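You operate a simulated robot arm through the tools that you are given. There is no shell and no other tool. Be economical: measure what you need, move in short steps, check, and stop when the job is done.

Carry out the task below with a simulated robot arm. There is one attempt and no reset: what you move stays moved.

Task
Tip the leftover nuts back in their tub and stow it in the wicker drawer.
Fine: red bowl back where it stood, green tub lid on, drawer shut.

It is judged by the outcome, as a careful person would: the job done as asked, and still so three seconds after it is handed in. It fails if anything else is knocked over, pushed out of place, dropped, spilled or broken. A push-on lid holds only when it is set on centred and level and pressed home; a screw cap is set on level and turned clockwise until tight.

Robot
A 6-joint arm with a two-finger parallel gripper, fixed in place. Base frame: the origin is at the foot of the arm, x ahead of it, y to its left, z up; the work surface is at about z = 1120. Lengths are in mm, angles in rad, forces in N, time in s.
With the tool pointing down near the work surface it reaches from about 240 to 780 mm from the base axis. Its first joint turns from -2.897 to 2.897 rad. Payload 3.91 kg.
The tool frame sits at the grasp point between the pads (the TCP): z along the fingers, y along the line on which they close. The tips reach 30 mm beyond it. The gripper opens to 110 mm. The fingers are 20 mm wide and 10 mm thick; the gripper's body (48 by 112 mm) begins 55 mm behind the TCP.
Orientation is told as [roll, pitch, yaw] about the base's x, y, z axes, in that order, counted from this pose: with the fingers straight down and closing along the base's y, the tool's x points along the base's -x, its y along +y and its z along -z.

Tools
- The arm moves only by the tool step_arm. Its argument "motion" is a list that holds one entry, the list of rows, each a list of 7 numbers: the shift along the tool's x, y, z in mm, then the turn, a rotation vector about the tool's x, y, z in degrees, then the opening, from 0 (shut) to 1 (fully open). In form: [[[dx, dy, dz, wx, wy, wz, grip], ...]]. A call has 1 to 10 rows; each row is the pose to reach, as a shift and turn from the pose commanded when the call began, along the tool's axes at that moment. Rows are played at 5 a second. More than 50 mm and 0.15 rad between two rows, or a gripper value outside its range, and nothing of the call is played. Where a pose cannot be reached the arm comes as near as it can. A force on the tool above 40 N (or 10 N above the force at the start of the call, whichever is more), or a blocked arm, ends the call early, and 0.2 s more pass. Each finger travels about 45 mm/s and halts on what it meets, pressing with about 32 N; the grip force reading is that of the motor and also rises with nothing between the fingers. The clock runs only during rows and for 0.2 s after the last one: add rows that repeat a pose to give the fingers time. It gives the time, the measured TCP pose, the force on the tool (base axes), the opening and the grip force at its end, in the units of the frame above (readings bear some noise), and new pictures: "pictures" is both (left out), scene, wrist or none.
- Cameras (640 x 400 px; columns grow to the right, rows downward): "scene" is fixed at [210.2, -494.6, 1694]; the picture's right is [0.95, -0.32, 0.00], its down [-0.19, -0.55, -0.82] and it looks along [0.26, 0.77, -0.58] (base axes); focal length 268 px, centre (320, 200). "wrist" rides on the gripper at [-36, 0, -57] in the tool frame; the picture's right is [0.00, -1.00, 0.00], its down [0.97, 0.00, -0.24] and it looks along [0.24, 0.00, 0.97] (tool axes); focal length 218 px, centre (320, 200).
- raise_lower(by): slides the trunk up (or, below 0, down) by that many mm; the arm rides with it, the base frame stays. It gives what a move gives, with no picture.
- probe_pixels(camera, pixels): for up to 12 pixels [column, row] of the newest picture of that camera ("zoom" is the newest enlarged one), the place [x, y, z] in the base frame of the surface seen there, good to about 2 mm, but the place of the scene camera against the robot may be out by one fixed shift of up to 25 mm in any direction. It takes no simulated time.
- inspect(camera, box): a new picture of the part [left, top, right, bottom] of that camera's present view, enlarged. It takes no simulated time.
- hand_in(): hands the job in; it is judged then, once.

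Work in short steps. Measure before you move; look again where a grasp or a placing could have gone wrong, and mend it. You have 80 turns and 120 pictures in all, those below and enlarged ones among them. Open the gripper and draw the arm clear of the work before you hand the job in, unless the task says otherwise; then end with one line.

The tools are called after ">>>" as a command line: name --argument value ..., lists and objects as JSON in quotes. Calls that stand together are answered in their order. step_arm: Moves the arm, as the interface text tells. Its arguments: {"type":"object","properties":{"motion":{"type":"array","items":{"type":"array","items":{"type":"array","items":{"type":"number"}}}},"pictures":{"type":"string","enum":["both","scene","wrist","none"]}},"required":["motion"]} The other tools are called the same way: raise_lower (by) slides the trunk up or down; probe_pixels (camera, pixels) gives the place of the surface under pixels of a picture; inspect (camera, box) takes an enlarged picture of a part of a camera's view; hand_in () hands the job in.

At the start:

```text
time: 0.0
tool_pos: [348.4, 177.3, 1513.4]
tool_rot: [0.0, -0.001, 0.0]
wrist_force: [-0.5, 0.3, -0.2]
opening: 109.9
gripper_force: 0.1
trunk travel left (down, up): [-575.0, 35.0]
```

scene: 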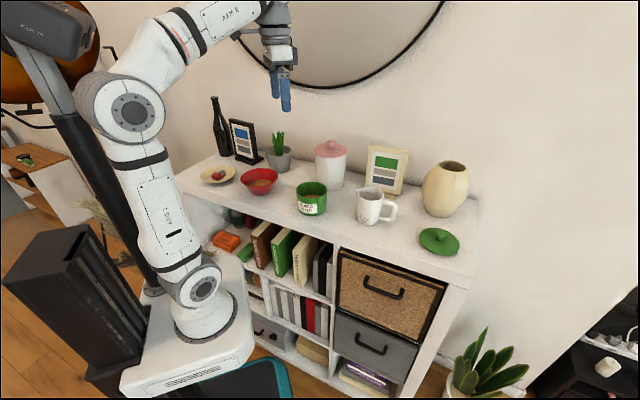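
wrist: 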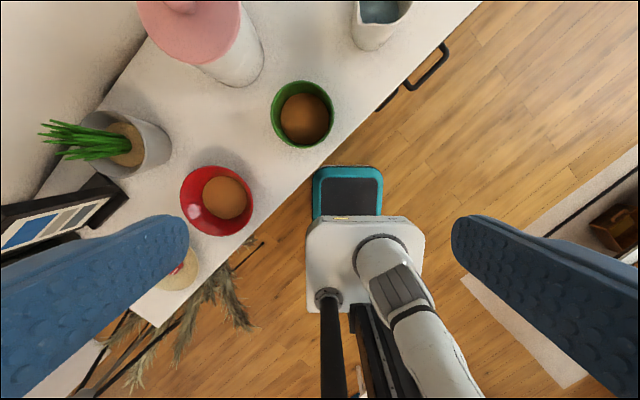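

The scene shows the red bowl near (260,182), green tub (311,198), green lid (439,241) and wicker drawer (385,295). I'll enlarge the shelf-top and the drawer before measuring.

>>> inspect --camera "scene" --box '[190, 130, 350, 230]'

>>> inspect --camera "scene" --box '[320, 210, 480, 310]'

>>> probe_pixels --camera "scene" --pixels '[[260, 182], [242, 182], [278, 178], [311, 198], [297, 190], [326, 188], [311, 213], [439, 232], [439, 245], [385, 290], [340, 255], [440, 290]]'

>>> probe_pixels --camera "wrist" --pixels '[[225, 198], [183, 195], [251, 195], [220, 168], [215, 235], [305, 118], [272, 115], [333, 112], [302, 81], [302, 148], [430, 65], [250, 130]]'

```text
4.00 times, centred on (270, 180) of scene
```

zoom: 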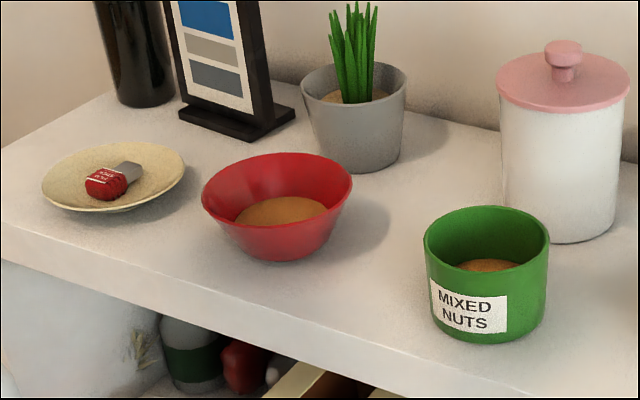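

```text
4.00 times, centred on (400, 260) of scene
```

zoom: 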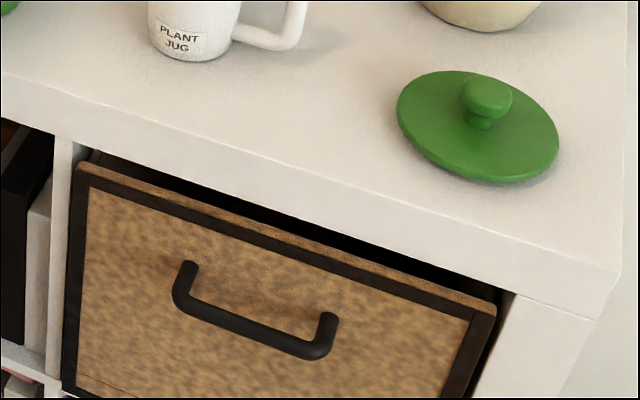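

```text
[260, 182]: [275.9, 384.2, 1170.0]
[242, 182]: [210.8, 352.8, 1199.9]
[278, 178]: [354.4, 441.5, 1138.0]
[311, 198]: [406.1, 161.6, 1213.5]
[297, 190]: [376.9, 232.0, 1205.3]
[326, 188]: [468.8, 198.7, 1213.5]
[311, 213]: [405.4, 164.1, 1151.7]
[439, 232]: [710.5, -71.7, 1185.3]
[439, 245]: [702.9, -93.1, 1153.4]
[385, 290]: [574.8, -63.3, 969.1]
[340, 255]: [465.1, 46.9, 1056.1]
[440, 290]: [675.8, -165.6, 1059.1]
```

```text
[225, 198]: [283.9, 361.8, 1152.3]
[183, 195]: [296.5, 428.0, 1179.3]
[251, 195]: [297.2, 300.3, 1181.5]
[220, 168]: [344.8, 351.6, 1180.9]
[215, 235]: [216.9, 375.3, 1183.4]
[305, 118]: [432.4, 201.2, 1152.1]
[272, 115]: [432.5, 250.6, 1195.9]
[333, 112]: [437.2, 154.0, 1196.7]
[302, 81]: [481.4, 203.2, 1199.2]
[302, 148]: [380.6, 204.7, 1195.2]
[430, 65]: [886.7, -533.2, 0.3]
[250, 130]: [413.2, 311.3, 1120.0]
```

From the wrist camera, the tub is centred at about (431,203) with its rim at z≈1197, and the bowl at about (281,365) with its rim at z≈1182. Next I'll measure the bowl wall, the neighbouring objects and the lid.

>>> inspect --camera "wrist" --box '[130, 0, 450, 300]'

>>> probe_pixels --camera "wrist" --pixels '[[190, 45], [180, 8], [238, 40], [250, 80], [165, 140], [140, 175], [375, 45], [375, 12], [180, 262], [197, 270], [100, 200], [250, 210]]'

>>> probe_pixels --camera "scene" --pixels '[[330, 150], [330, 185], [373, 215], [219, 175], [422, 237], [459, 243], [440, 229], [436, 256], [325, 200], [268, 192], [241, 181], [279, 182]]'

```text
1.33 times, centred on (290, 150) of wrist
```

zoom: 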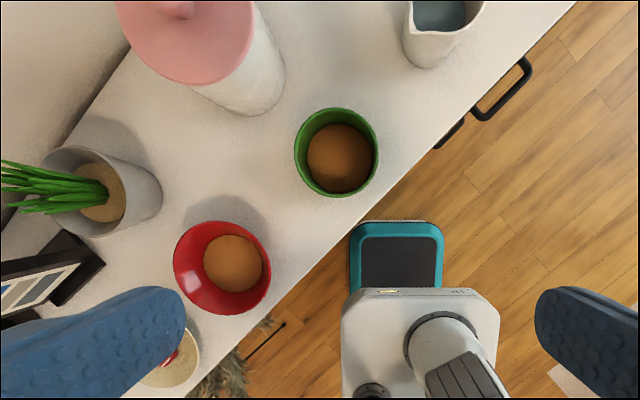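

```text
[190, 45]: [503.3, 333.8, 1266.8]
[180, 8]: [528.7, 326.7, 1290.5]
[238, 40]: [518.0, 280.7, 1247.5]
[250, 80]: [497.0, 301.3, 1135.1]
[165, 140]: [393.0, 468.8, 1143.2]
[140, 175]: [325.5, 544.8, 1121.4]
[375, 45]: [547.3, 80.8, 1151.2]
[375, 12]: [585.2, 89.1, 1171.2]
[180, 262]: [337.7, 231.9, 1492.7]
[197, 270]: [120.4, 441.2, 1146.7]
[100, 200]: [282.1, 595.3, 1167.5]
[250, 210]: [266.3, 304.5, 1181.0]
```

```text
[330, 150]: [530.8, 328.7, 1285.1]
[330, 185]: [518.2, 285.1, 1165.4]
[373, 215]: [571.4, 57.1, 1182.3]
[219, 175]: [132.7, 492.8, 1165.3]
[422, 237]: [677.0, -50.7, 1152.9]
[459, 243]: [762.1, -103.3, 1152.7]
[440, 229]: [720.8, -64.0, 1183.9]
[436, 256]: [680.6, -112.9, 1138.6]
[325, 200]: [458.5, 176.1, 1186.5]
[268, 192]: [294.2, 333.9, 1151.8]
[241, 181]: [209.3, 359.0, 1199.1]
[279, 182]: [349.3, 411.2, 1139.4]
```

The bowl's rim radius is about 66 mm and its wall slopes about 27°. I'll go above the rim point facing the tub, near (327,318), with a yaw of 45° and the gripper half open, then look.

>>> step_arm --motion '[[[3.5, 23.5, 35.5, 0, 0, -7.5, 0.8], [7, 47, 71, 0, 0, -15, 0.6], [10.5, 70.5, 106.5, 0, 0, -22.5, 0.5], [14, 94, 142, 0, 0, -30, 0.5], [17.5, 117.5, 177.5, 0, 0, -37.5, 0.5], [21, 141, 213, 0, 0, -45, 0.5]]]'

```text
time: 1.4
tool_pos: [328.4, 319.4, 1297.1]
tool_rot: [0.0, 0.0, 0.787]
wrist_force: [-0.5, 0.7, -1.3]
opening: 55.0
gripper_force: 0.1
trunk travel left (down, up): [-575.0, 35.0]
```

scene: 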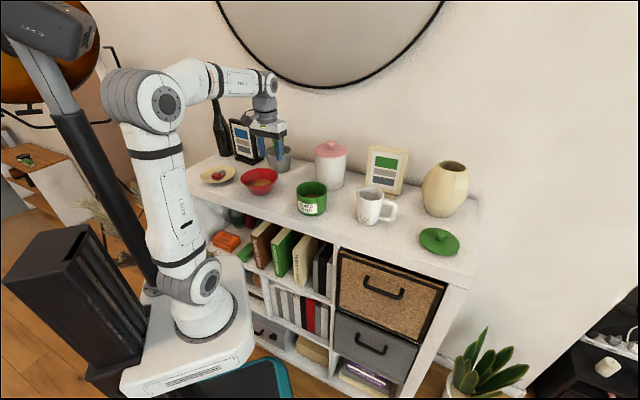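
wrist: 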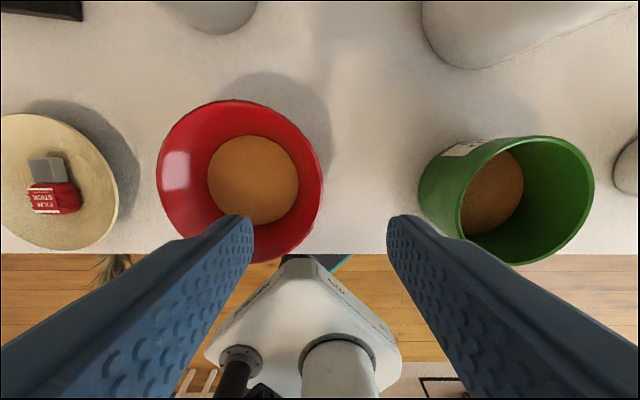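

The bowl is near the centre of the wrist view. I'll measure its rim extents precisely.

>>> probe_pixels --camera "wrist" --pixels '[[158, 180], [322, 185], [240, 101], [319, 170], [315, 205], [308, 195], [300, 185], [298, 200], [252, 178], [284, 250], [461, 220], [592, 190]]'

>>> inspect --camera "wrist" --box '[140, 80, 340, 280]'

```text
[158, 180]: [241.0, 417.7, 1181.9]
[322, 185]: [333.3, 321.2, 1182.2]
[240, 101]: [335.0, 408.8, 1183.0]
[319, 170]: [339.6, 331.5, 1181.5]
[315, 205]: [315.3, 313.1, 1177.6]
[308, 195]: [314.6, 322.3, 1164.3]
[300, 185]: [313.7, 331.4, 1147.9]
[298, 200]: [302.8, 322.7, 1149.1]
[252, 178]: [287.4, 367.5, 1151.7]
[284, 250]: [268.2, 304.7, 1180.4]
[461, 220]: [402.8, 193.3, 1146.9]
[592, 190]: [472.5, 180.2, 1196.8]
```

```text
2.00 times, centred on (240, 180) of wrist
```

zoom: 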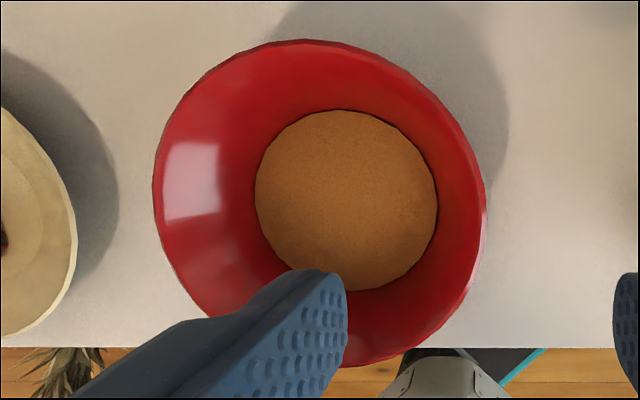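

The bowl centre is about (285,366.5) with R≈66, and the wall leans about 35°. I'll tilt the tool 33° to match the wall, in a pre-grasp 90 mm back along that direction.

>>> step_arm --motion '[[[-0.8, -10.2, 8, -6.6, 0, 0, 0.5], [-1.6, -20.4, 16, -13.2, 0, 0, 0.5], [-2.4, -30.6, 24, -19.8, 0, 0, 0.5], [-3.2, -40.9, 32, -26.4, 0, 0, 0.5], [-4, -51.1, 40, -33, 0, 0, 0.5], [-4, -51.1, 40, -33, 0, 0, 0.5]]]'

```text
time: 2.8
tool_pos: [366.4, 285.9, 1259.9]
tool_rot: [0.579, 0.0, 0.786]
wrist_force: [1.0, -0.8, -0.5]
opening: 54.9
gripper_force: 0.0
trunk travel left (down, up): [-575.0, 35.0]
```

scene: 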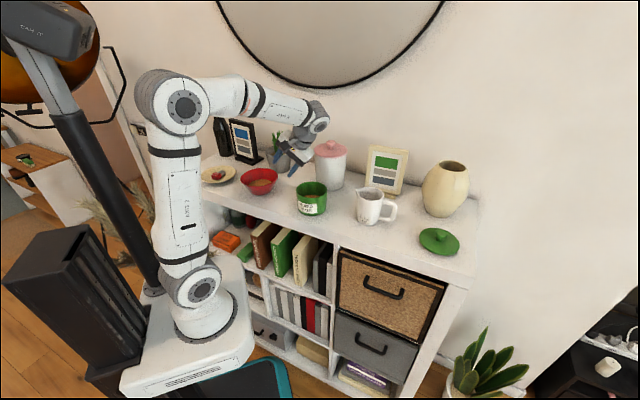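
wrist: 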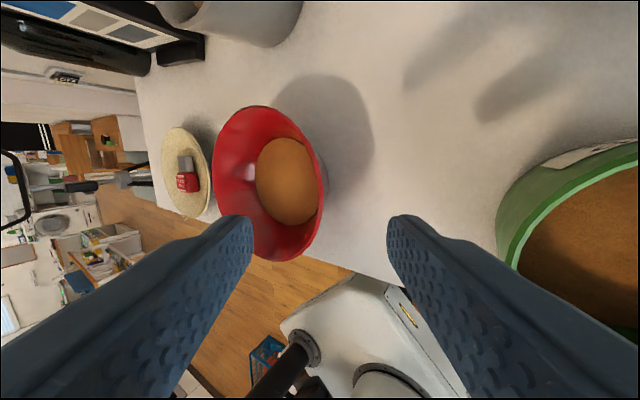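

The wall at column 322 is nearly edge-on, so the tilt matches. I'll advance 60 mm along the tool axis and look again.

>>> step_arm --motion '[[[0, 0, 20, 0, 0, 0, 0.5], [0, 0, 40, 0, 0, 0, 0.5], [0, 0, 60, 0, 0, 0, 0.5], [0, 0, 60, 0, 0, 0, 0.5]]]' --pictures "wrist"

```text
time: 3.8
tool_pos: [341.9, 307.3, 1209.2]
tool_rot: [0.576, 0.001, 0.785]
wrist_force: [-0.2, 0.9, 0.4]
opening: 55.1
gripper_force: 0.0
trunk travel left (down, up): [-575.0, 35.0]
```

wrist: 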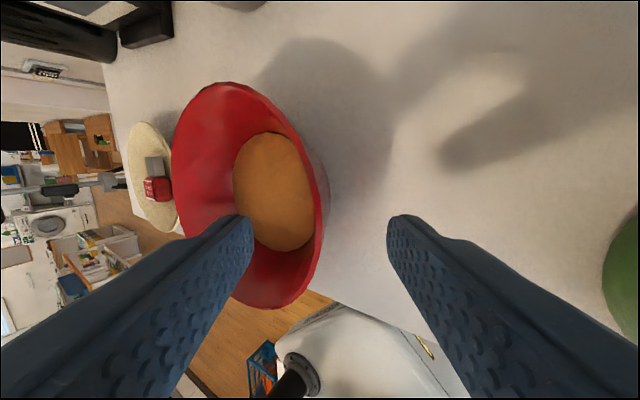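

The rim's right edge is at about (322,205), between the fingers. I'll probe it to set the last advance.

>>> probe_pixels --camera "wrist" --pixels '[[321, 190], [320, 210], [318, 225], [325, 180], [310, 200], [304, 215], [275, 190]]'

```text
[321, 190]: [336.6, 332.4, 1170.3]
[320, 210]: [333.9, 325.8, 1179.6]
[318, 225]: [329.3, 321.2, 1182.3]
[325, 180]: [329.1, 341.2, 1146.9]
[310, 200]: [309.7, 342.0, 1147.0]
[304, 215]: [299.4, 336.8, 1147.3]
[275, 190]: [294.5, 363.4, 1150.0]
```

The rim point is at (329,321,1182), as planned. I'll advance 29 mm and close, allowing time for the fingers.

>>> step_arm --motion '[[[0, 0, 15, 0, 0, 0, 0.5], [0, 0, 29, 0, 0, 0, 0.5], [0, 0, 29, 0, 0, 0, 0.3], [0, 0, 29, 0, 0, 0, 0.1], [0, 0, 29, 0, 0, 0, 0], [0, 0, 29, 0, 0, 0, 0], [0, 0, 29, 0, 0, 0, 0]]]'

```text
time: 5.4
tool_pos: [330.0, 319.4, 1184.9]
tool_rot: [0.577, 0.001, 0.784]
wrist_force: [-0.3, -0.3, -2.8]
opening: 5.4
gripper_force: 32.4
trunk travel left (down, up): [-575.0, 35.0]
```

scene: 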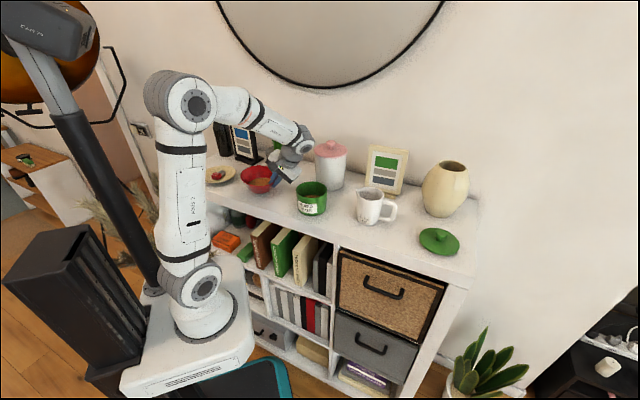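
wrist: 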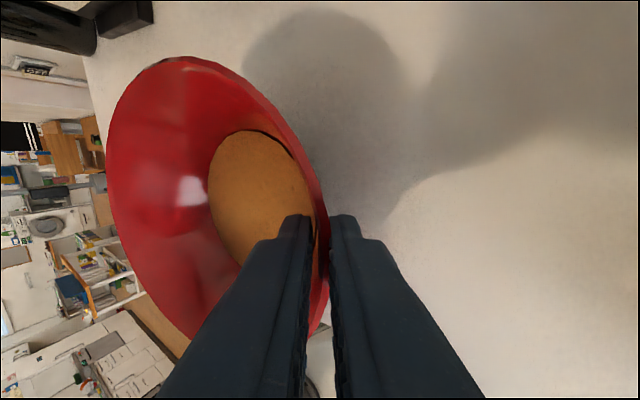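

The bowl's wall is gripped (opening 5.4 mm, 32 N). I'll lift 100 mm straight up and check that it stays level.

>>> step_arm --motion '[[[0, 5.4, -8.4, 0, 0, 0, 0], [0, 16.3, -25.2, 0, 0, 0, 0], [0, 32.7, -50.3, 0, 0, 0, 0], [0, 43.6, -67.1, 0, 0, 0, 0], [0, 54.5, -83.9, 0, 0, 0, 0], [0, 54.5, -83.9, 0, 0, 0, 0]]]'

```text
time: 6.8
tool_pos: [331.4, 316.7, 1285.4]
tool_rot: [0.574, 0.0, 0.785]
wrist_force: [0.3, 0.3, 0.1]
opening: 0.1
gripper_force: 31.5
trunk travel left (down, up): [-575.0, 35.0]
```

scene: 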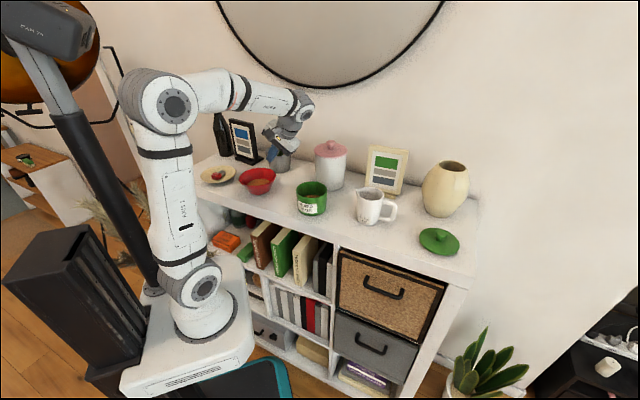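
wrist: 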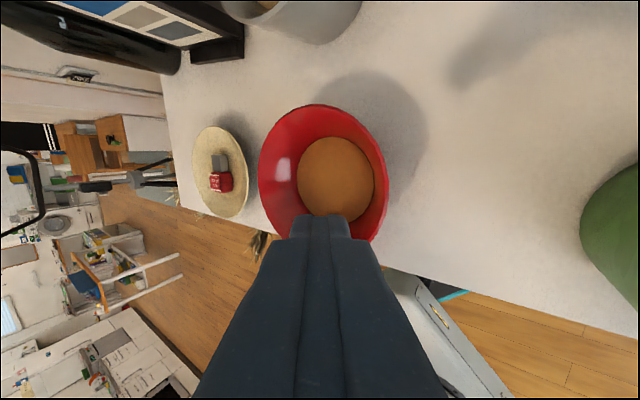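

The grip slipped: the opening reads 0.1 and the bowl is still on the shelf at (323,175) in the wrist view. I'll re-measure it and look at the wall profile.

>>> inspect --camera "wrist" --box '[240, 90, 400, 260]'

>>> inspect --camera "scene" --box '[220, 150, 300, 210]'

>>> probe_pixels --camera "wrist" --pixels '[[260, 175], [386, 185], [378, 155], [318, 106], [365, 130], [383, 200], [381, 190], [376, 185], [374, 175], [385, 177], [277, 217], [372, 238]]'

```text
2.35 times, centred on (320, 175) of wrist
```

zoom: 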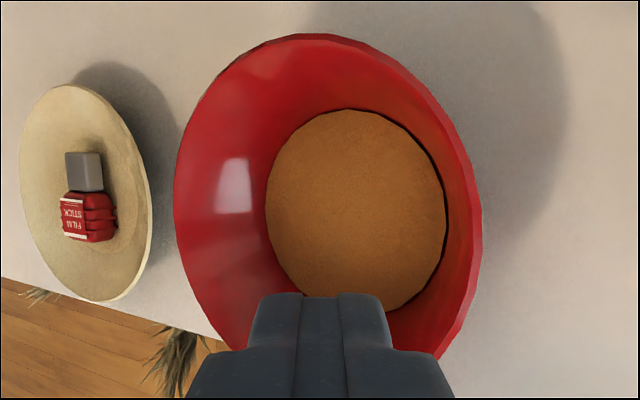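

```text
6.67 times, centred on (260, 180) of scene
```

zoom: 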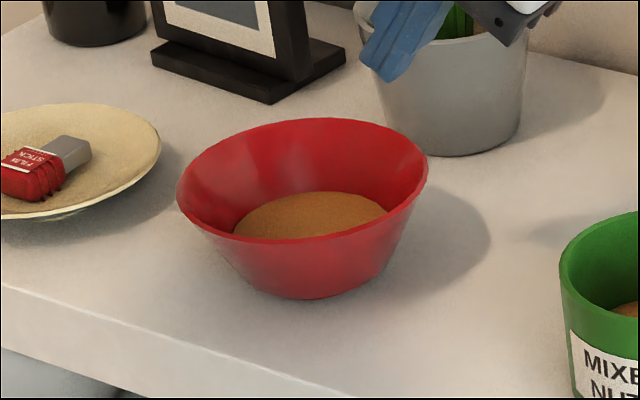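

```text
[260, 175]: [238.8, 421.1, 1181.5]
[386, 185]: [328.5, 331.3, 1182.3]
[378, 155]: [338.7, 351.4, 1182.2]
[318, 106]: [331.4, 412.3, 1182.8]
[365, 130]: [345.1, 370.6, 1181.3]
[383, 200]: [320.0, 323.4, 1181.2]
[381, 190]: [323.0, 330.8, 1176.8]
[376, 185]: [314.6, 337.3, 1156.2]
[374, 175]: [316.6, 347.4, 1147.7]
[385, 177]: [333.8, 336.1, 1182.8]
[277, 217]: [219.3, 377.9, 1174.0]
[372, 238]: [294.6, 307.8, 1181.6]
```

The bowl slid to about (281,373), and its wall slope is nearer 25° than 33°, so the pads sat on edges. I'll reopen and realign at 25°, 60 mm back from the rim.

>>> step_arm --motion '[[[0, 0, 0, 0, 0, 0, 0.3], [-2, -18, 16, 4, 0, 0, 0.45], [-4.2, -37.6, 33.3, 8, 0, 0, 0.45], [-4.2, -37.6, 33.3, 8, 0, 0, 0.45], [-4.2, -37.6, 33.3, 8, 0, 0, 0.45]]]' --pictures "wrist"

```text
time: 8.0
tool_pos: [345.1, 311.7, 1236.5]
tool_rot: [0.437, 0.001, 0.785]
wrist_force: [0.8, -0.2, 0.4]
opening: 49.2
gripper_force: 0.2
trunk travel left (down, up): [-575.0, 35.0]
```

wrist: 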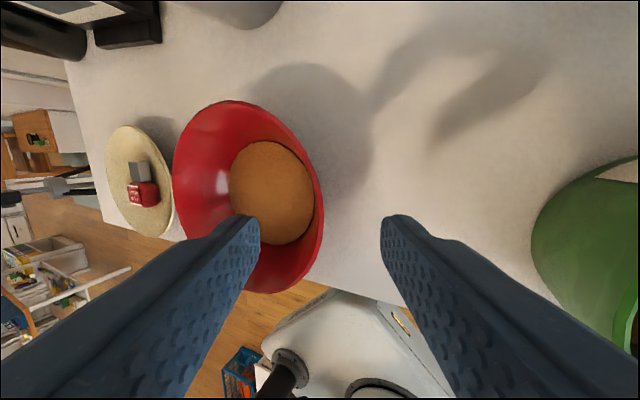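

The rim's right side is at about (322,200). I'll probe both faces near the grip point.

>>> inspect --camera "wrist" --box '[260, 140, 380, 260]'

>>> probe_pixels --camera "wrist" --pixels '[[321, 200], [320, 210], [319, 220], [318, 195], [313, 205], [316, 200], [173, 180], [245, 101], [300, 140], [268, 292], [308, 265]]'

```text
3.33 times, centred on (320, 200) of wrist
```

zoom: 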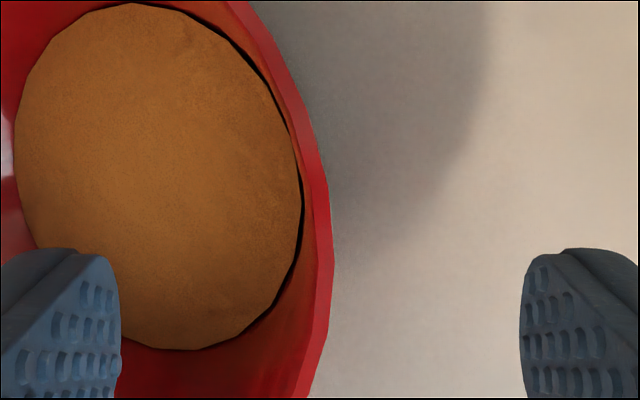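

```text
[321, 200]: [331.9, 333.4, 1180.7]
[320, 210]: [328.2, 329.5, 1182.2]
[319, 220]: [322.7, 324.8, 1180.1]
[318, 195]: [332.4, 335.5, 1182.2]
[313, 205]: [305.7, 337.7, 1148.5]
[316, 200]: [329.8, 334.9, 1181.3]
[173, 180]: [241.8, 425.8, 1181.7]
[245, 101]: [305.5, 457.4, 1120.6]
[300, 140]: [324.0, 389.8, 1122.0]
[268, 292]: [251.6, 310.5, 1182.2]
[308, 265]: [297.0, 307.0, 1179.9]
```

The wall is now edge-on to the tool axis and the rim is centred. I'll advance 61 mm and close with some dwell.

>>> step_arm --motion '[[[0, 0, 20, 0, 0, 0, 0.45], [0, 0, 40, 0, 0, 0, 0.45], [0, 0, 61, 0, 0, 0, 0.45], [0, 0, 61, 0, 0, 0, 0.45], [0, 0, 61, 0, 0, 0, 0.2], [0, 0, 61, 0, 0, 0, 0], [0, 0, 61, 0, 0, 0, 0], [0, 0, 61, 0, 0, 0, 0], [0, 0, 61, 0, 0, 0, 0]]]' --pictures "wrist"

```text
time: 10.0
tool_pos: [325.9, 330.9, 1182.4]
tool_rot: [0.437, 0.0, 0.784]
wrist_force: [0.5, 0.6, -0.1]
opening: 5.8
gripper_force: 32.1
trunk travel left (down, up): [-575.0, 35.0]
```

wrist: 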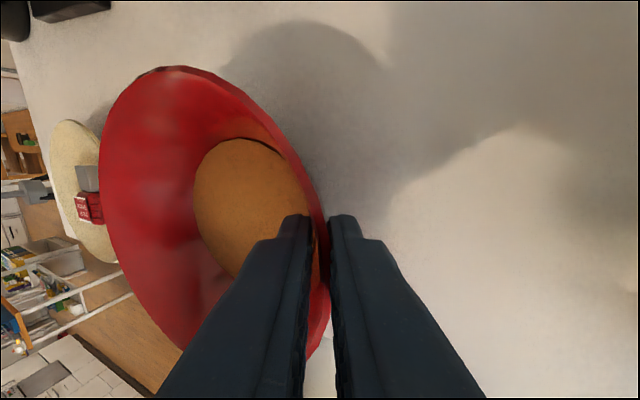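

It's gripped again at 5.8 mm. I'll lift only 15 mm, slowly, and check for slip.

>>> step_arm --motion '[[[0, 0.8, -1.8, 0, 0, 0, 0], [0, 1.7, -3.6, 0, 0, 0, 0], [0, 2.5, -5.4, 0, 0, 0, 0], [0, 3.8, -8.2, 0, 0, 0, 0], [0, 5.1, -10.9, 0, 0, 0, 0], [0, 6.3, -13.6, 0, 0, 0, 0], [0, 6.3, -13.6, 0, 0, 0, 0]]]'

```text
time: 11.6
tool_pos: [327.4, 330.7, 1195.7]
tool_rot: [0.437, 0.001, 0.786]
wrist_force: [-0.8, -0.5, -3.1]
opening: 5.7
gripper_force: 32.1
trunk travel left (down, up): [-575.0, 35.0]
```

scene: 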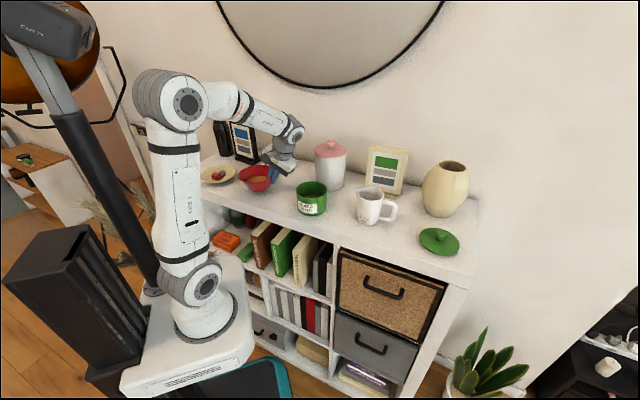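
wrist: 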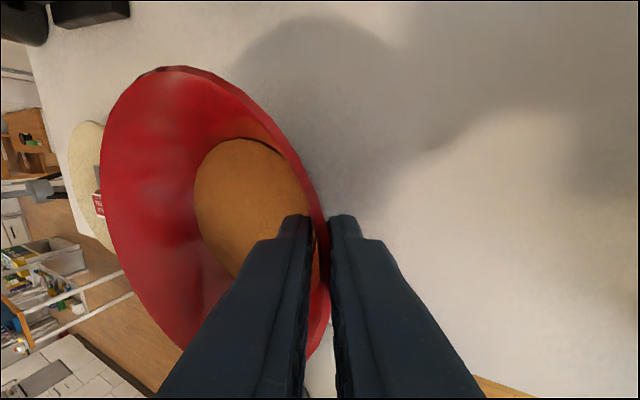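

The bowl moves with the gripper and reads about 3 N of weight. I'll keep lifting slowly by 110 mm.

>>> step_arm --motion '[[[0, 3.4, -7.2, 0, 0, 0, 0], [0, 8.5, -18.1, 0, 0, 0, 0], [0, 13.5, -29, 0, 0, 0, 0], [0, 19, -40.8, 0, 0, 0, 0], [0, 24.5, -52.5, 0, 0, 0, 0], [0, 30, -64.3, 0, 0, 0, 0], [0, 35.5, -76.1, 0, 0, 0, 0], [0, 41, -88, 0, 0, 0, 0], [0, 46.5, -99.7, 0, 0, 0, 0], [0, 46.5, -99.7, 0, 0, 0, 0]]]' --pictures "wrist"

```text
time: 13.8
tool_pos: [327.0, 330.7, 1305.7]
tool_rot: [0.437, 0.0, 0.785]
wrist_force: [1.2, -0.6, -1.6]
opening: 6.1
gripper_force: 32.5
trunk travel left (down, up): [-575.0, 35.0]
```

wrist: 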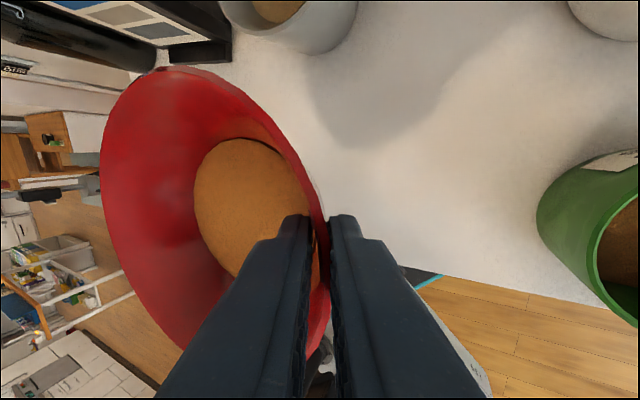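

The bowl is held firmly. I'll carry it level, 228 mm sideways along the shelf to above the tub. Its bottom rides at z≈1243, above the tub rim at 1197.

>>> step_arm --motion '[[[1, -10, -4.8, 0, 0, 0, 0], [3, -32, -15, 0, 0, 0, 0], [5, -56, -26.2, 0, 0, 0, 0], [7, -80, -37.4, 0, 0, 0, 0], [9, -105, -49, 0, 0, 0, 0], [11, -130, -60.7, 0, 0, 0, 0], [13, -155, -72.3, 0, 0, 0, 0], [15, -180, -84, 0, 0, 0, 0], [16.5, -200, -93.3, 0, 0, 0, 0], [17, -206.6, -96.4, 0, 0, 0, 0]]]'

```text
time: 16.0
tool_pos: [474.6, 158.2, 1307.2]
tool_rot: [0.436, -0.001, 0.788]
wrist_force: [-0.1, 0.1, -1.9]
opening: 5.5
gripper_force: 31.9
trunk travel left (down, up): [-575.0, 35.0]
```

scene: 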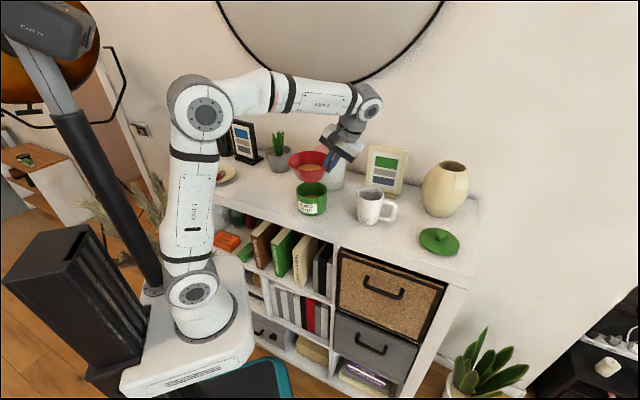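
wrist: 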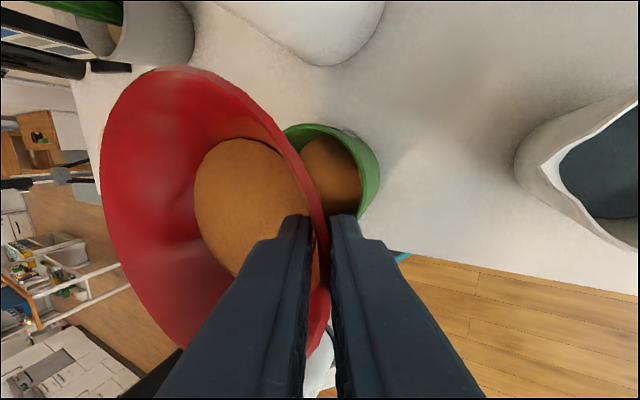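

The bowl sits over the tub with the jug clear at right. I'll tilt it 40° so its lip tips towards the robot side, shifting it 15 mm back so the lip stays over the tub.

>>> step_arm --motion '[[[-3, 0, 0, 0, -7.25, -3.38, 0], [-6, 0, 0, 0, -14.5, -6.77, 0], [-9, 0, 0, 0, -21.7, -10.15, 0], [-12, 0, 0, 0, -29, -13.5, 0], [-15, 0, 0, 0, -36.2, -16.9, 0], [-15, 0, 0, 0, -36.2, -16.9, 0]]]'

```text
time: 17.4
tool_pos: [486.5, 168.1, 1306.1]
tool_rot: [0.437, -0.699, 0.784]
wrist_force: [0.0, -0.1, -2.9]
opening: 5.8
gripper_force: 32.4
trunk travel left (down, up): [-575.0, 35.0]
```

scene: 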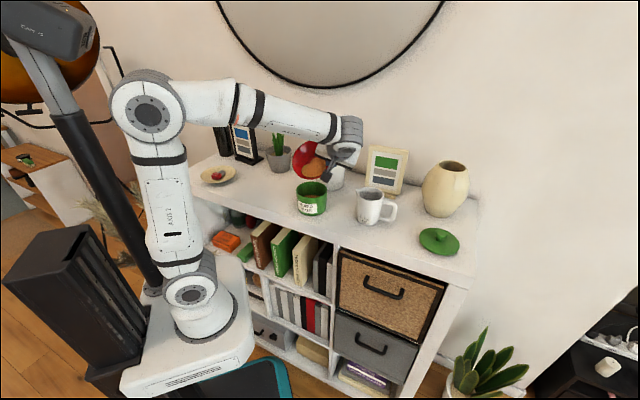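
wrist: 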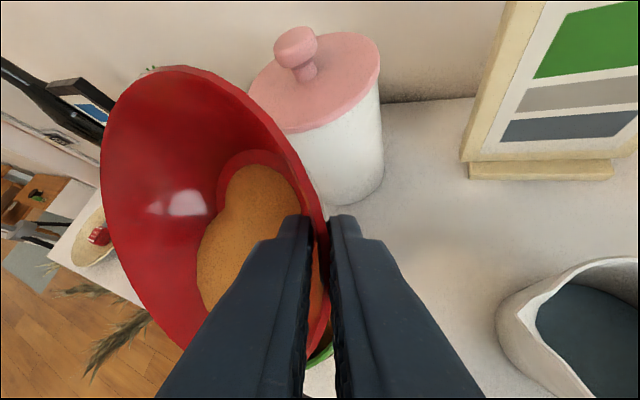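

The nuts level like a fluid. I'll tilt on slowly to 64°, keeping the lip over the tub's middle.

>>> step_arm --motion '[[[-2.7, -1, 2, 0, -3.62, -1.69, 0], [-5.4, -1.9, 4.1, 0, -7.25, -3.38, 0], [-3, -2.5, 5.2, 0, -10.87, -5.07, 0], [-0.6, -3, 6.4, 0, -14.5, -6.77, 0], [1.7, -3.5, 7.5, 0, -18.1, -8.46, 0], [4.1, -4, 8.7, 0, -21.7, -10.15, 0], [4.1, -4, 8.7, 0, -21.7, -10.15, 0]]]'

```text
time: 19.0
tool_pos: [487.3, 170.2, 1295.4]
tool_rot: [0.433, -1.114, 0.788]
wrist_force: [0.7, 0.0, -2.8]
opening: 5.7
gripper_force: 31.8
trunk travel left (down, up): [-575.0, 35.0]
```

scene: 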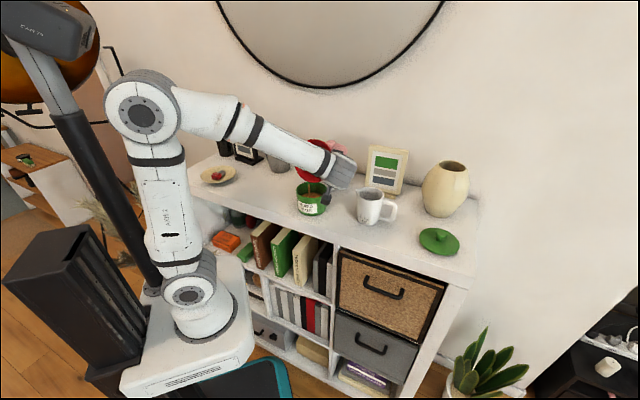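
wrist: 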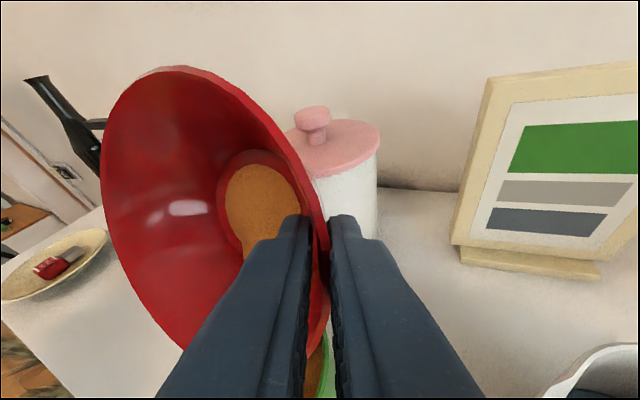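

The stream looks to be falling; I'll enlarge to see where it lands.

>>> inspect --camera "scene" --box '[270, 120, 370, 230]'

```text
3.64 times, centred on (320, 175) of scene
```

zoom: 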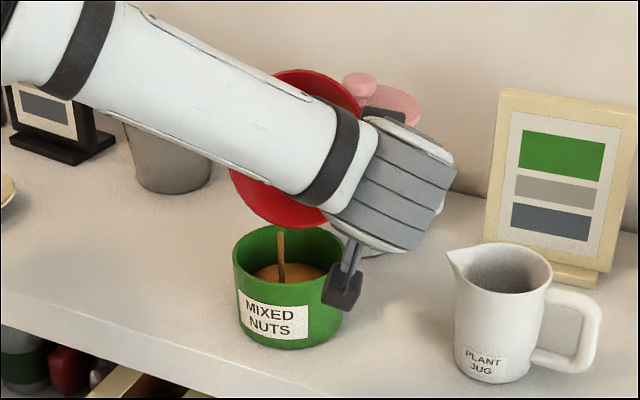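

The stream falls inside the tub. A dark part under the hand at zoom (343,285) looks near the tub rim, so I'll probe how close it is.

>>> probe_pixels --camera "zoom" --pixels '[[343, 285], [335, 300], [360, 282], [350, 255], [345, 240], [325, 290], [282, 245], [282, 270], [310, 315], [300, 235]]'

```text
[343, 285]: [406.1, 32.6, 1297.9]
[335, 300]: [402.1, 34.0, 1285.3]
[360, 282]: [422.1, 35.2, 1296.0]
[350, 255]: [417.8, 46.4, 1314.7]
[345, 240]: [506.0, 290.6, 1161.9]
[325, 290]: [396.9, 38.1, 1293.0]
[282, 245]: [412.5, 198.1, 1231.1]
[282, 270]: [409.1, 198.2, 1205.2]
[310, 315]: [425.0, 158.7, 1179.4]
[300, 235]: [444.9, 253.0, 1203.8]
```

That part is a bracket about 120 mm away from the tub, so it's safe. I'll keep pouring to 84°, with the lip near the tub centre.

>>> step_arm --motion '[[[2.6, 0.3, -0.7, 0, -3.62, -1.69, 0], [5.2, 0.6, -1.3, 0, -7.25, -3.38, 0], [7.7, 1, -2, 0, -10.87, -5.07, 0], [10.3, 1.3, -2.6, 0, -14.5, -6.77, 0], [12.9, 1.6, -3.3, 0, -18.1, -8.46, 0], [12.9, 1.6, -3.3, 0, -18.1, -8.46, 0], [12.9, 1.6, -3.3, 0, -18.1, -8.46, 0], [12.9, 1.6, -3.3, 0, -18.1, -8.46, 0]]]'

>>> inspect --camera "scene" --box '[270, 120, 370, 230]'

```text
time: 20.8
tool_pos: [480.7, 164.3, 1286.0]
tool_rot: [0.428, -1.466, 0.793]
wrist_force: [-0.3, -1.0, -3.3]
opening: 5.7
gripper_force: 31.9
trunk travel left (down, up): [-575.0, 35.0]
```

scene: 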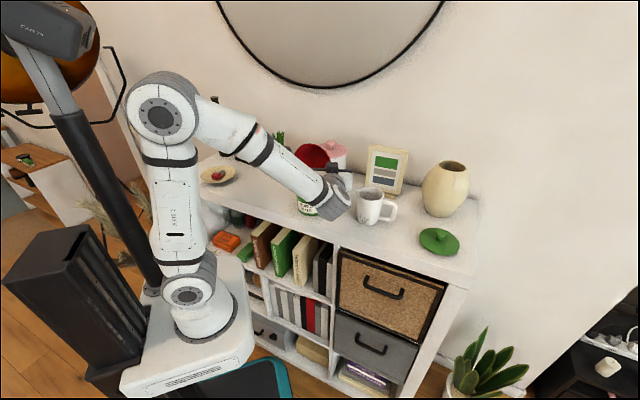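
wrist: 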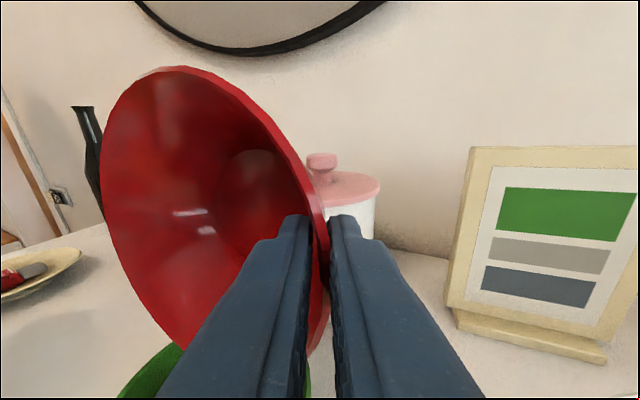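

```text
3.64 times, centred on (320, 175) of scene
```

zoom: 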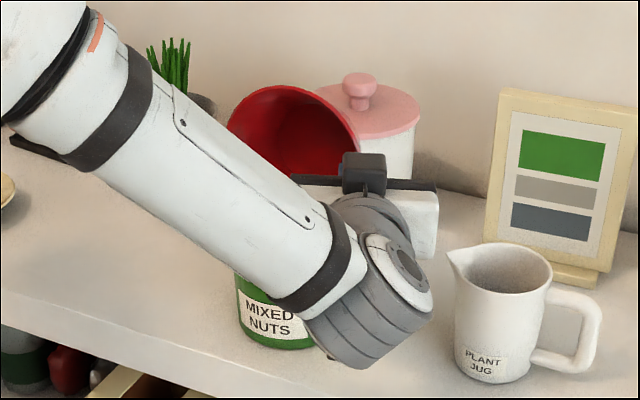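

The bowl looks empty in the wrist view. I'll enlarge that view to make sure nothing remains at the lower lip.

>>> inspect --camera "wrist" --box '[90, 60, 340, 380]'

>>> probe_pixels --camera "zoom" --pixels '[[350, 340], [330, 350], [300, 310], [275, 310]]'

```text
1.25 times, centred on (215, 220) of wrist
```

zoom: 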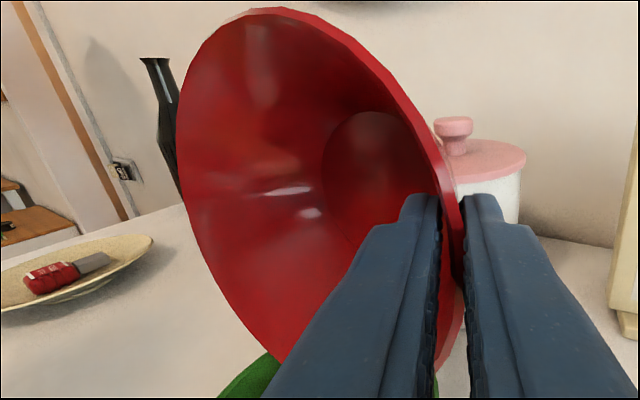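

```text
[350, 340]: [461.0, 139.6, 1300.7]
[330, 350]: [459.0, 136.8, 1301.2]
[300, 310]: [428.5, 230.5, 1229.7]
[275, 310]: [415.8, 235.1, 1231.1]
```

The bowl is empty. I'll raise it 40 mm while turning it back 80° towards upright.

>>> step_arm --motion '[[[-8, 1, -2, 0, 7.25, 3.38, 0], [-16, 2, -4, 0, 14.5, 6.77, 0], [-24, 3, -6, 0, 21.7, 10.15, 0], [-32, 4, -8, 0, 29, 13.54, 0], [-39, 5.2, -11, 0, 36.2, 16.9, 0], [-39, 5.2, -11, 0, 43.5, 20.3, 0], [-39, 5.2, -11, 0, 50.7, 23.7, 0], [-39, 5.2, -11, 0, 58, 27.1, 0], [-39, 5.2, -11, 0, 65.2, 30.5, 0], [-39, 5.2, -11, 0, 72.5, 33.8, 0]]]' --pictures "scene"

```text
time: 23.0
tool_pos: [476.0, 158.0, 1326.8]
tool_rot: [0.435, -0.066, 0.783]
wrist_force: [0.6, 0.0, -1.6]
opening: 5.6
gripper_force: 32.0
trunk travel left (down, up): [-575.0, 35.0]
```

scene: 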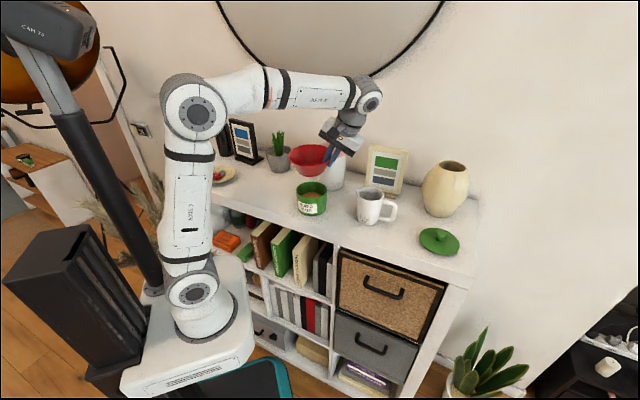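

The tub shows its fuller contents and the bowl is upright. I'll level the last 4° and carry it back above its original spot.

>>> step_arm --motion '[[[-2, 10, 5, 0, 1.7, 0.8, 0], [-4, 33, 16, 0, 3.44, 1.6, 0], [-6, 60, 28, 0, 3.44, 1.6, 0], [-9, 87, 41, 0, 3.44, 1.6, 0], [-11, 114, 54, 0, 3.44, 1.6, 0], [-13, 141, 67, 0, 3.44, 1.6, 0], [-15, 168, 80, 0, 3.44, 1.6, 0], [-16.5, 192, 91, 0, 3.44, 1.6, 0], [-16, 190, 112, 0, 3.44, 1.6, 0], [-13.9, 181.9, 130.3, 0, 3.44, 1.6, 0]]]' --pictures "wrist"

```text
time: 25.2
tool_pos: [333.1, 324.5, 1286.1]
tool_rot: [0.434, -0.001, 0.788]
wrist_force: [0.2, -0.4, -3.0]
opening: 5.6
gripper_force: 32.6
trunk travel left (down, up): [-575.0, 35.0]
```

wrist: 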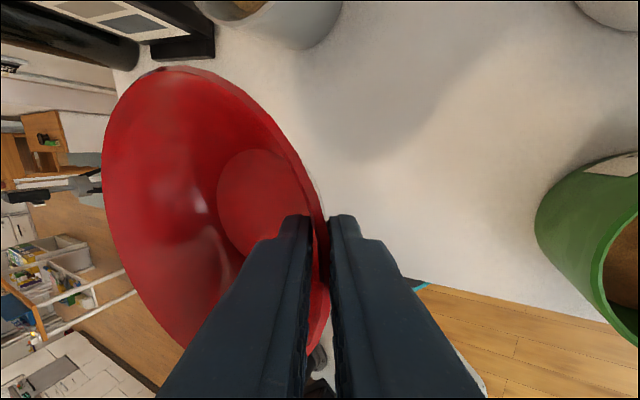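

The bowl is above its place. I'll lower it 102 mm, slowing near the surface.

>>> step_arm --motion '[[[0, -8.5, 18.1, 0, 0, 0, 0], [0, -19, 40.8, 0, 0, 0, 0], [0, -29.6, 63.4, 0, 0, 0, 0], [0, -36, 77, 0, 0, 0, 0], [0, -39.3, 84.3, 0, 0, 0, 0], [0, -41.5, 88.8, 0, 0, 0, 0], [0, -42.7, 91.5, 0, 0, 0, 0], [0, -43.1, 92.4, 0, 0, 0, 0]]]' --pictures "wrist"

```text
time: 27.0
tool_pos: [332.8, 326.8, 1183.2]
tool_rot: [0.434, -0.002, 0.786]
wrist_force: [-0.3, 0.4, -0.9]
opening: 5.7
gripper_force: 31.9
trunk travel left (down, up): [-575.0, 35.0]
```

wrist: 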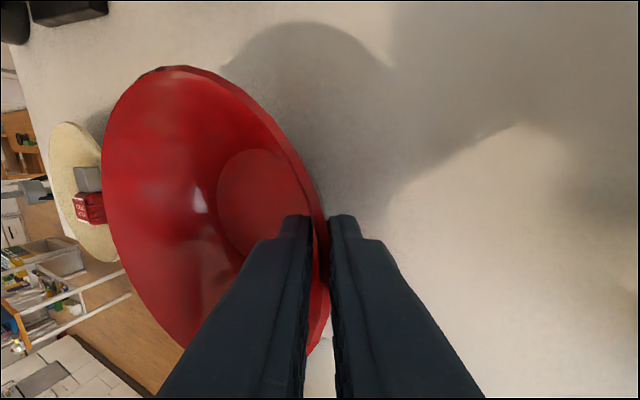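

It's at resting height. I'll open a little, then back out along the tool axis.

>>> step_arm --motion '[[[0, -0.3, 0.6, 0, 0, 0, 0.08], [0, -0.3, 0.6, 0, 0, 0, 0.2], [0, -0.3, 0.6, 0, 0, 0, 0.3], [0, -0.3, 0.6, 0, 0, 0, 0.3], [0, -0.3, -20, 0, 0, 0, 0.3], [0, -0.3, -50, 0, 0, 0, 0.3], [0, -0.3, -90, 0, 0, 0, 0.3], [0, -0.3, -130, 0, 0, 0, 0.4]]]'

>>> inspect --camera "scene" --box '[190, 130, 350, 230]'

```text
time: 28.8
tool_pos: [372.4, 286.2, 1302.7]
tool_rot: [0.437, -0.003, 0.787]
wrist_force: [0.1, 0.3, -0.2]
opening: 44.0
gripper_force: 0.0
trunk travel left (down, up): [-575.0, 35.0]
```

scene: 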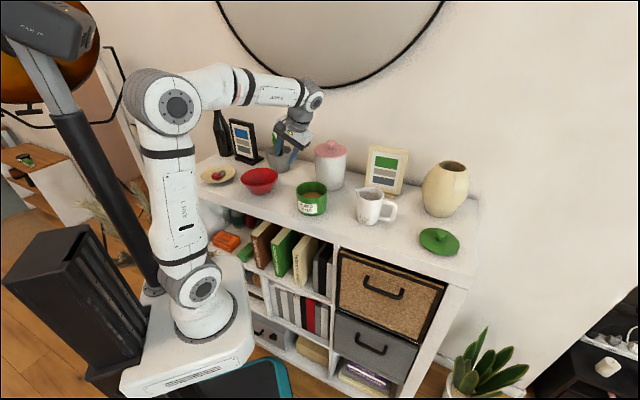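
wrist: 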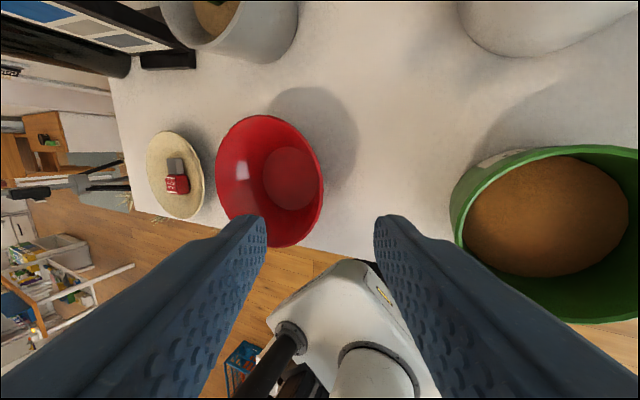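

```text
4.00 times, centred on (270, 180) of scene
```

zoom: 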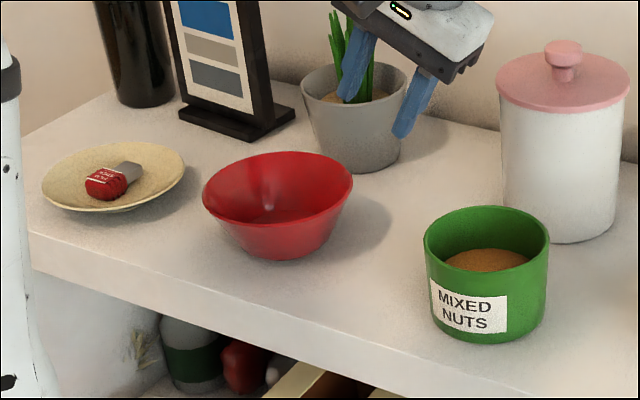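

The bowl is back at its original pixels, empty, and all the nuts are in the tub with no spill. Now I'll calibrate the scene camera's shift against the bowl rim and measure the drawer handle.

>>> probe_pixels --camera "zoom" --pixels '[[205, 193], [350, 188], [262, 229], [285, 154], [426, 238], [548, 234], [486, 268], [487, 208], [486, 258], [100, 250], [180, 280]]'

>>> probe_pixels --camera "wrist" --pixels '[[218, 165], [322, 180], [255, 117], [290, 245], [452, 205], [560, 148], [628, 290], [545, 220], [520, 250], [560, 318]]'

>>> probe_pixels --camera "scene" --pixels '[[367, 279], [384, 294], [401, 298], [366, 287], [405, 293], [345, 257], [440, 292], [360, 310], [420, 310], [395, 247], [464, 285], [385, 302]]'

>>> inspect --camera "scene" --box '[330, 230, 480, 350]'

```text
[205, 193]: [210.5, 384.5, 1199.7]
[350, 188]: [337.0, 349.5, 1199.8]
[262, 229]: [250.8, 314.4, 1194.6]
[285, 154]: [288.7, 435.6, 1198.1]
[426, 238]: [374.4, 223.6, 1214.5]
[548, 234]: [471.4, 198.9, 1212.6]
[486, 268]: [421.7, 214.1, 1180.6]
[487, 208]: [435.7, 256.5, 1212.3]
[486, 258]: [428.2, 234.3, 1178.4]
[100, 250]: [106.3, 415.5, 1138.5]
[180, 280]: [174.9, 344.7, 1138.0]
```

```text
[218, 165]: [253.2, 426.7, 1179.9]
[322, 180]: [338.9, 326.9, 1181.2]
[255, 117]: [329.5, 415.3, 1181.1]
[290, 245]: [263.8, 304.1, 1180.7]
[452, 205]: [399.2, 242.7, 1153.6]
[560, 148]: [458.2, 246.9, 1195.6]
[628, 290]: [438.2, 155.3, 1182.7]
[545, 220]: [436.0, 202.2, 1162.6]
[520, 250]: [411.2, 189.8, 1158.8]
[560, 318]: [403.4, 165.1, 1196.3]
```

```text
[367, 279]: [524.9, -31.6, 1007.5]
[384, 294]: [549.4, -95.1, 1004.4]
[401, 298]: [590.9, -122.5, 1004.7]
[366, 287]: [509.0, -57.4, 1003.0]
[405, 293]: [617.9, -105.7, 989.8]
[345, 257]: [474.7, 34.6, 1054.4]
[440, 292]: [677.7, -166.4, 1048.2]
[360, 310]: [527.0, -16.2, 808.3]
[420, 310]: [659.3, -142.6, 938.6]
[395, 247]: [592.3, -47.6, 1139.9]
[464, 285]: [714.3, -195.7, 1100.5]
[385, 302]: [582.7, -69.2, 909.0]
```

```text
3.33 times, centred on (405, 290) of scene
```

zoom: 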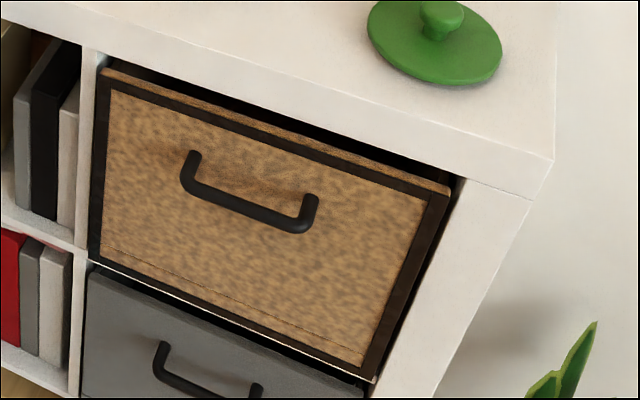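

Scene shift is about (−12,+3,+18), so the wicker drawer's handle bar is centred near (562,−93,985) and its front plane faces the robot at 45°. I'll straighten the tool first, then turn to yaw −45° and move towards the drawer's front.

>>> step_arm --motion '[[[0, 0, -5, 6.3, 0, 0, 0.5], [0, 0, -10, 12.6, 0, 0, 0.5], [0, 0, -15, 18.9, 0, 0, 0.5], [0, 0, -20, 25, 0, 0, 0.5], [0, 0, -20, 25, 0, 0, 0.5]]]' --pictures "none"

```text
time: 30.0
tool_pos: [377.2, 280.9, 1319.4]
tool_rot: [-0.002, -0.001, 0.785]
wrist_force: [0.1, -0.9, -0.2]
opening: 54.9
gripper_force: 0.1
trunk travel left (down, up): [-575.0, 35.0]
```

I'll swing over to the right, in front of the drawer, turning the tool as it goes.

>>> step_arm --motion '[[[31, -25.7, -2, 0, 0, 8, 0.5], [62, -51.5, -4, 0, 0, 16, 0.5], [93, -77.2, -6, 0, 0, 24, 0.5], [124, -103, -8, 0, 0, 32, 0.5], [155, -128.7, -10, 0, 0, 40, 0.5], [186, -154.4, -12, 0, 0, 48, 0.5], [217, -180.2, -14, 0, 0, 56, 0.5], [248, -206, -16, 0, 0, 64, 0.5], [279, -231.7, -18, 0, 0, 72, 0.5], [309.7, -257.4, -20, 0, 0, 80, 0.5]]]' --pictures "scene"

```text
time: 32.2
tool_pos: [340.3, -121.8, 1341.2]
tool_rot: [0.001, -0.001, -0.613]
wrist_force: [0.7, 1.3, -0.3]
opening: 55.0
gripper_force: 0.0
trunk travel left (down, up): [-575.0, 35.0]
```

scene: 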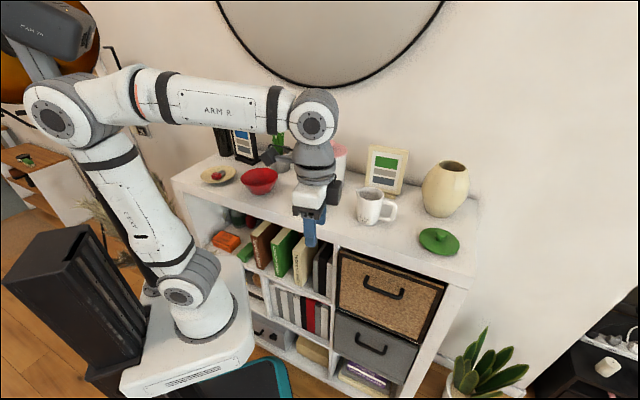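

The tool is about 210 mm in front of the shelf face. I'll lower the trunk 280 mm so the arm can point horizontally at the drawer.

>>> raise_lower --by -280

```text
time: 35.0
tool_pos: [340.4, -121.5, 1060.7]
tool_rot: [0.002, -0.002, -0.609]
wrist_force: [0.1, -0.6, -0.1]
opening: 55.1
gripper_force: 0.1
trunk travel left (down, up): [-295.0, 315.0]
```

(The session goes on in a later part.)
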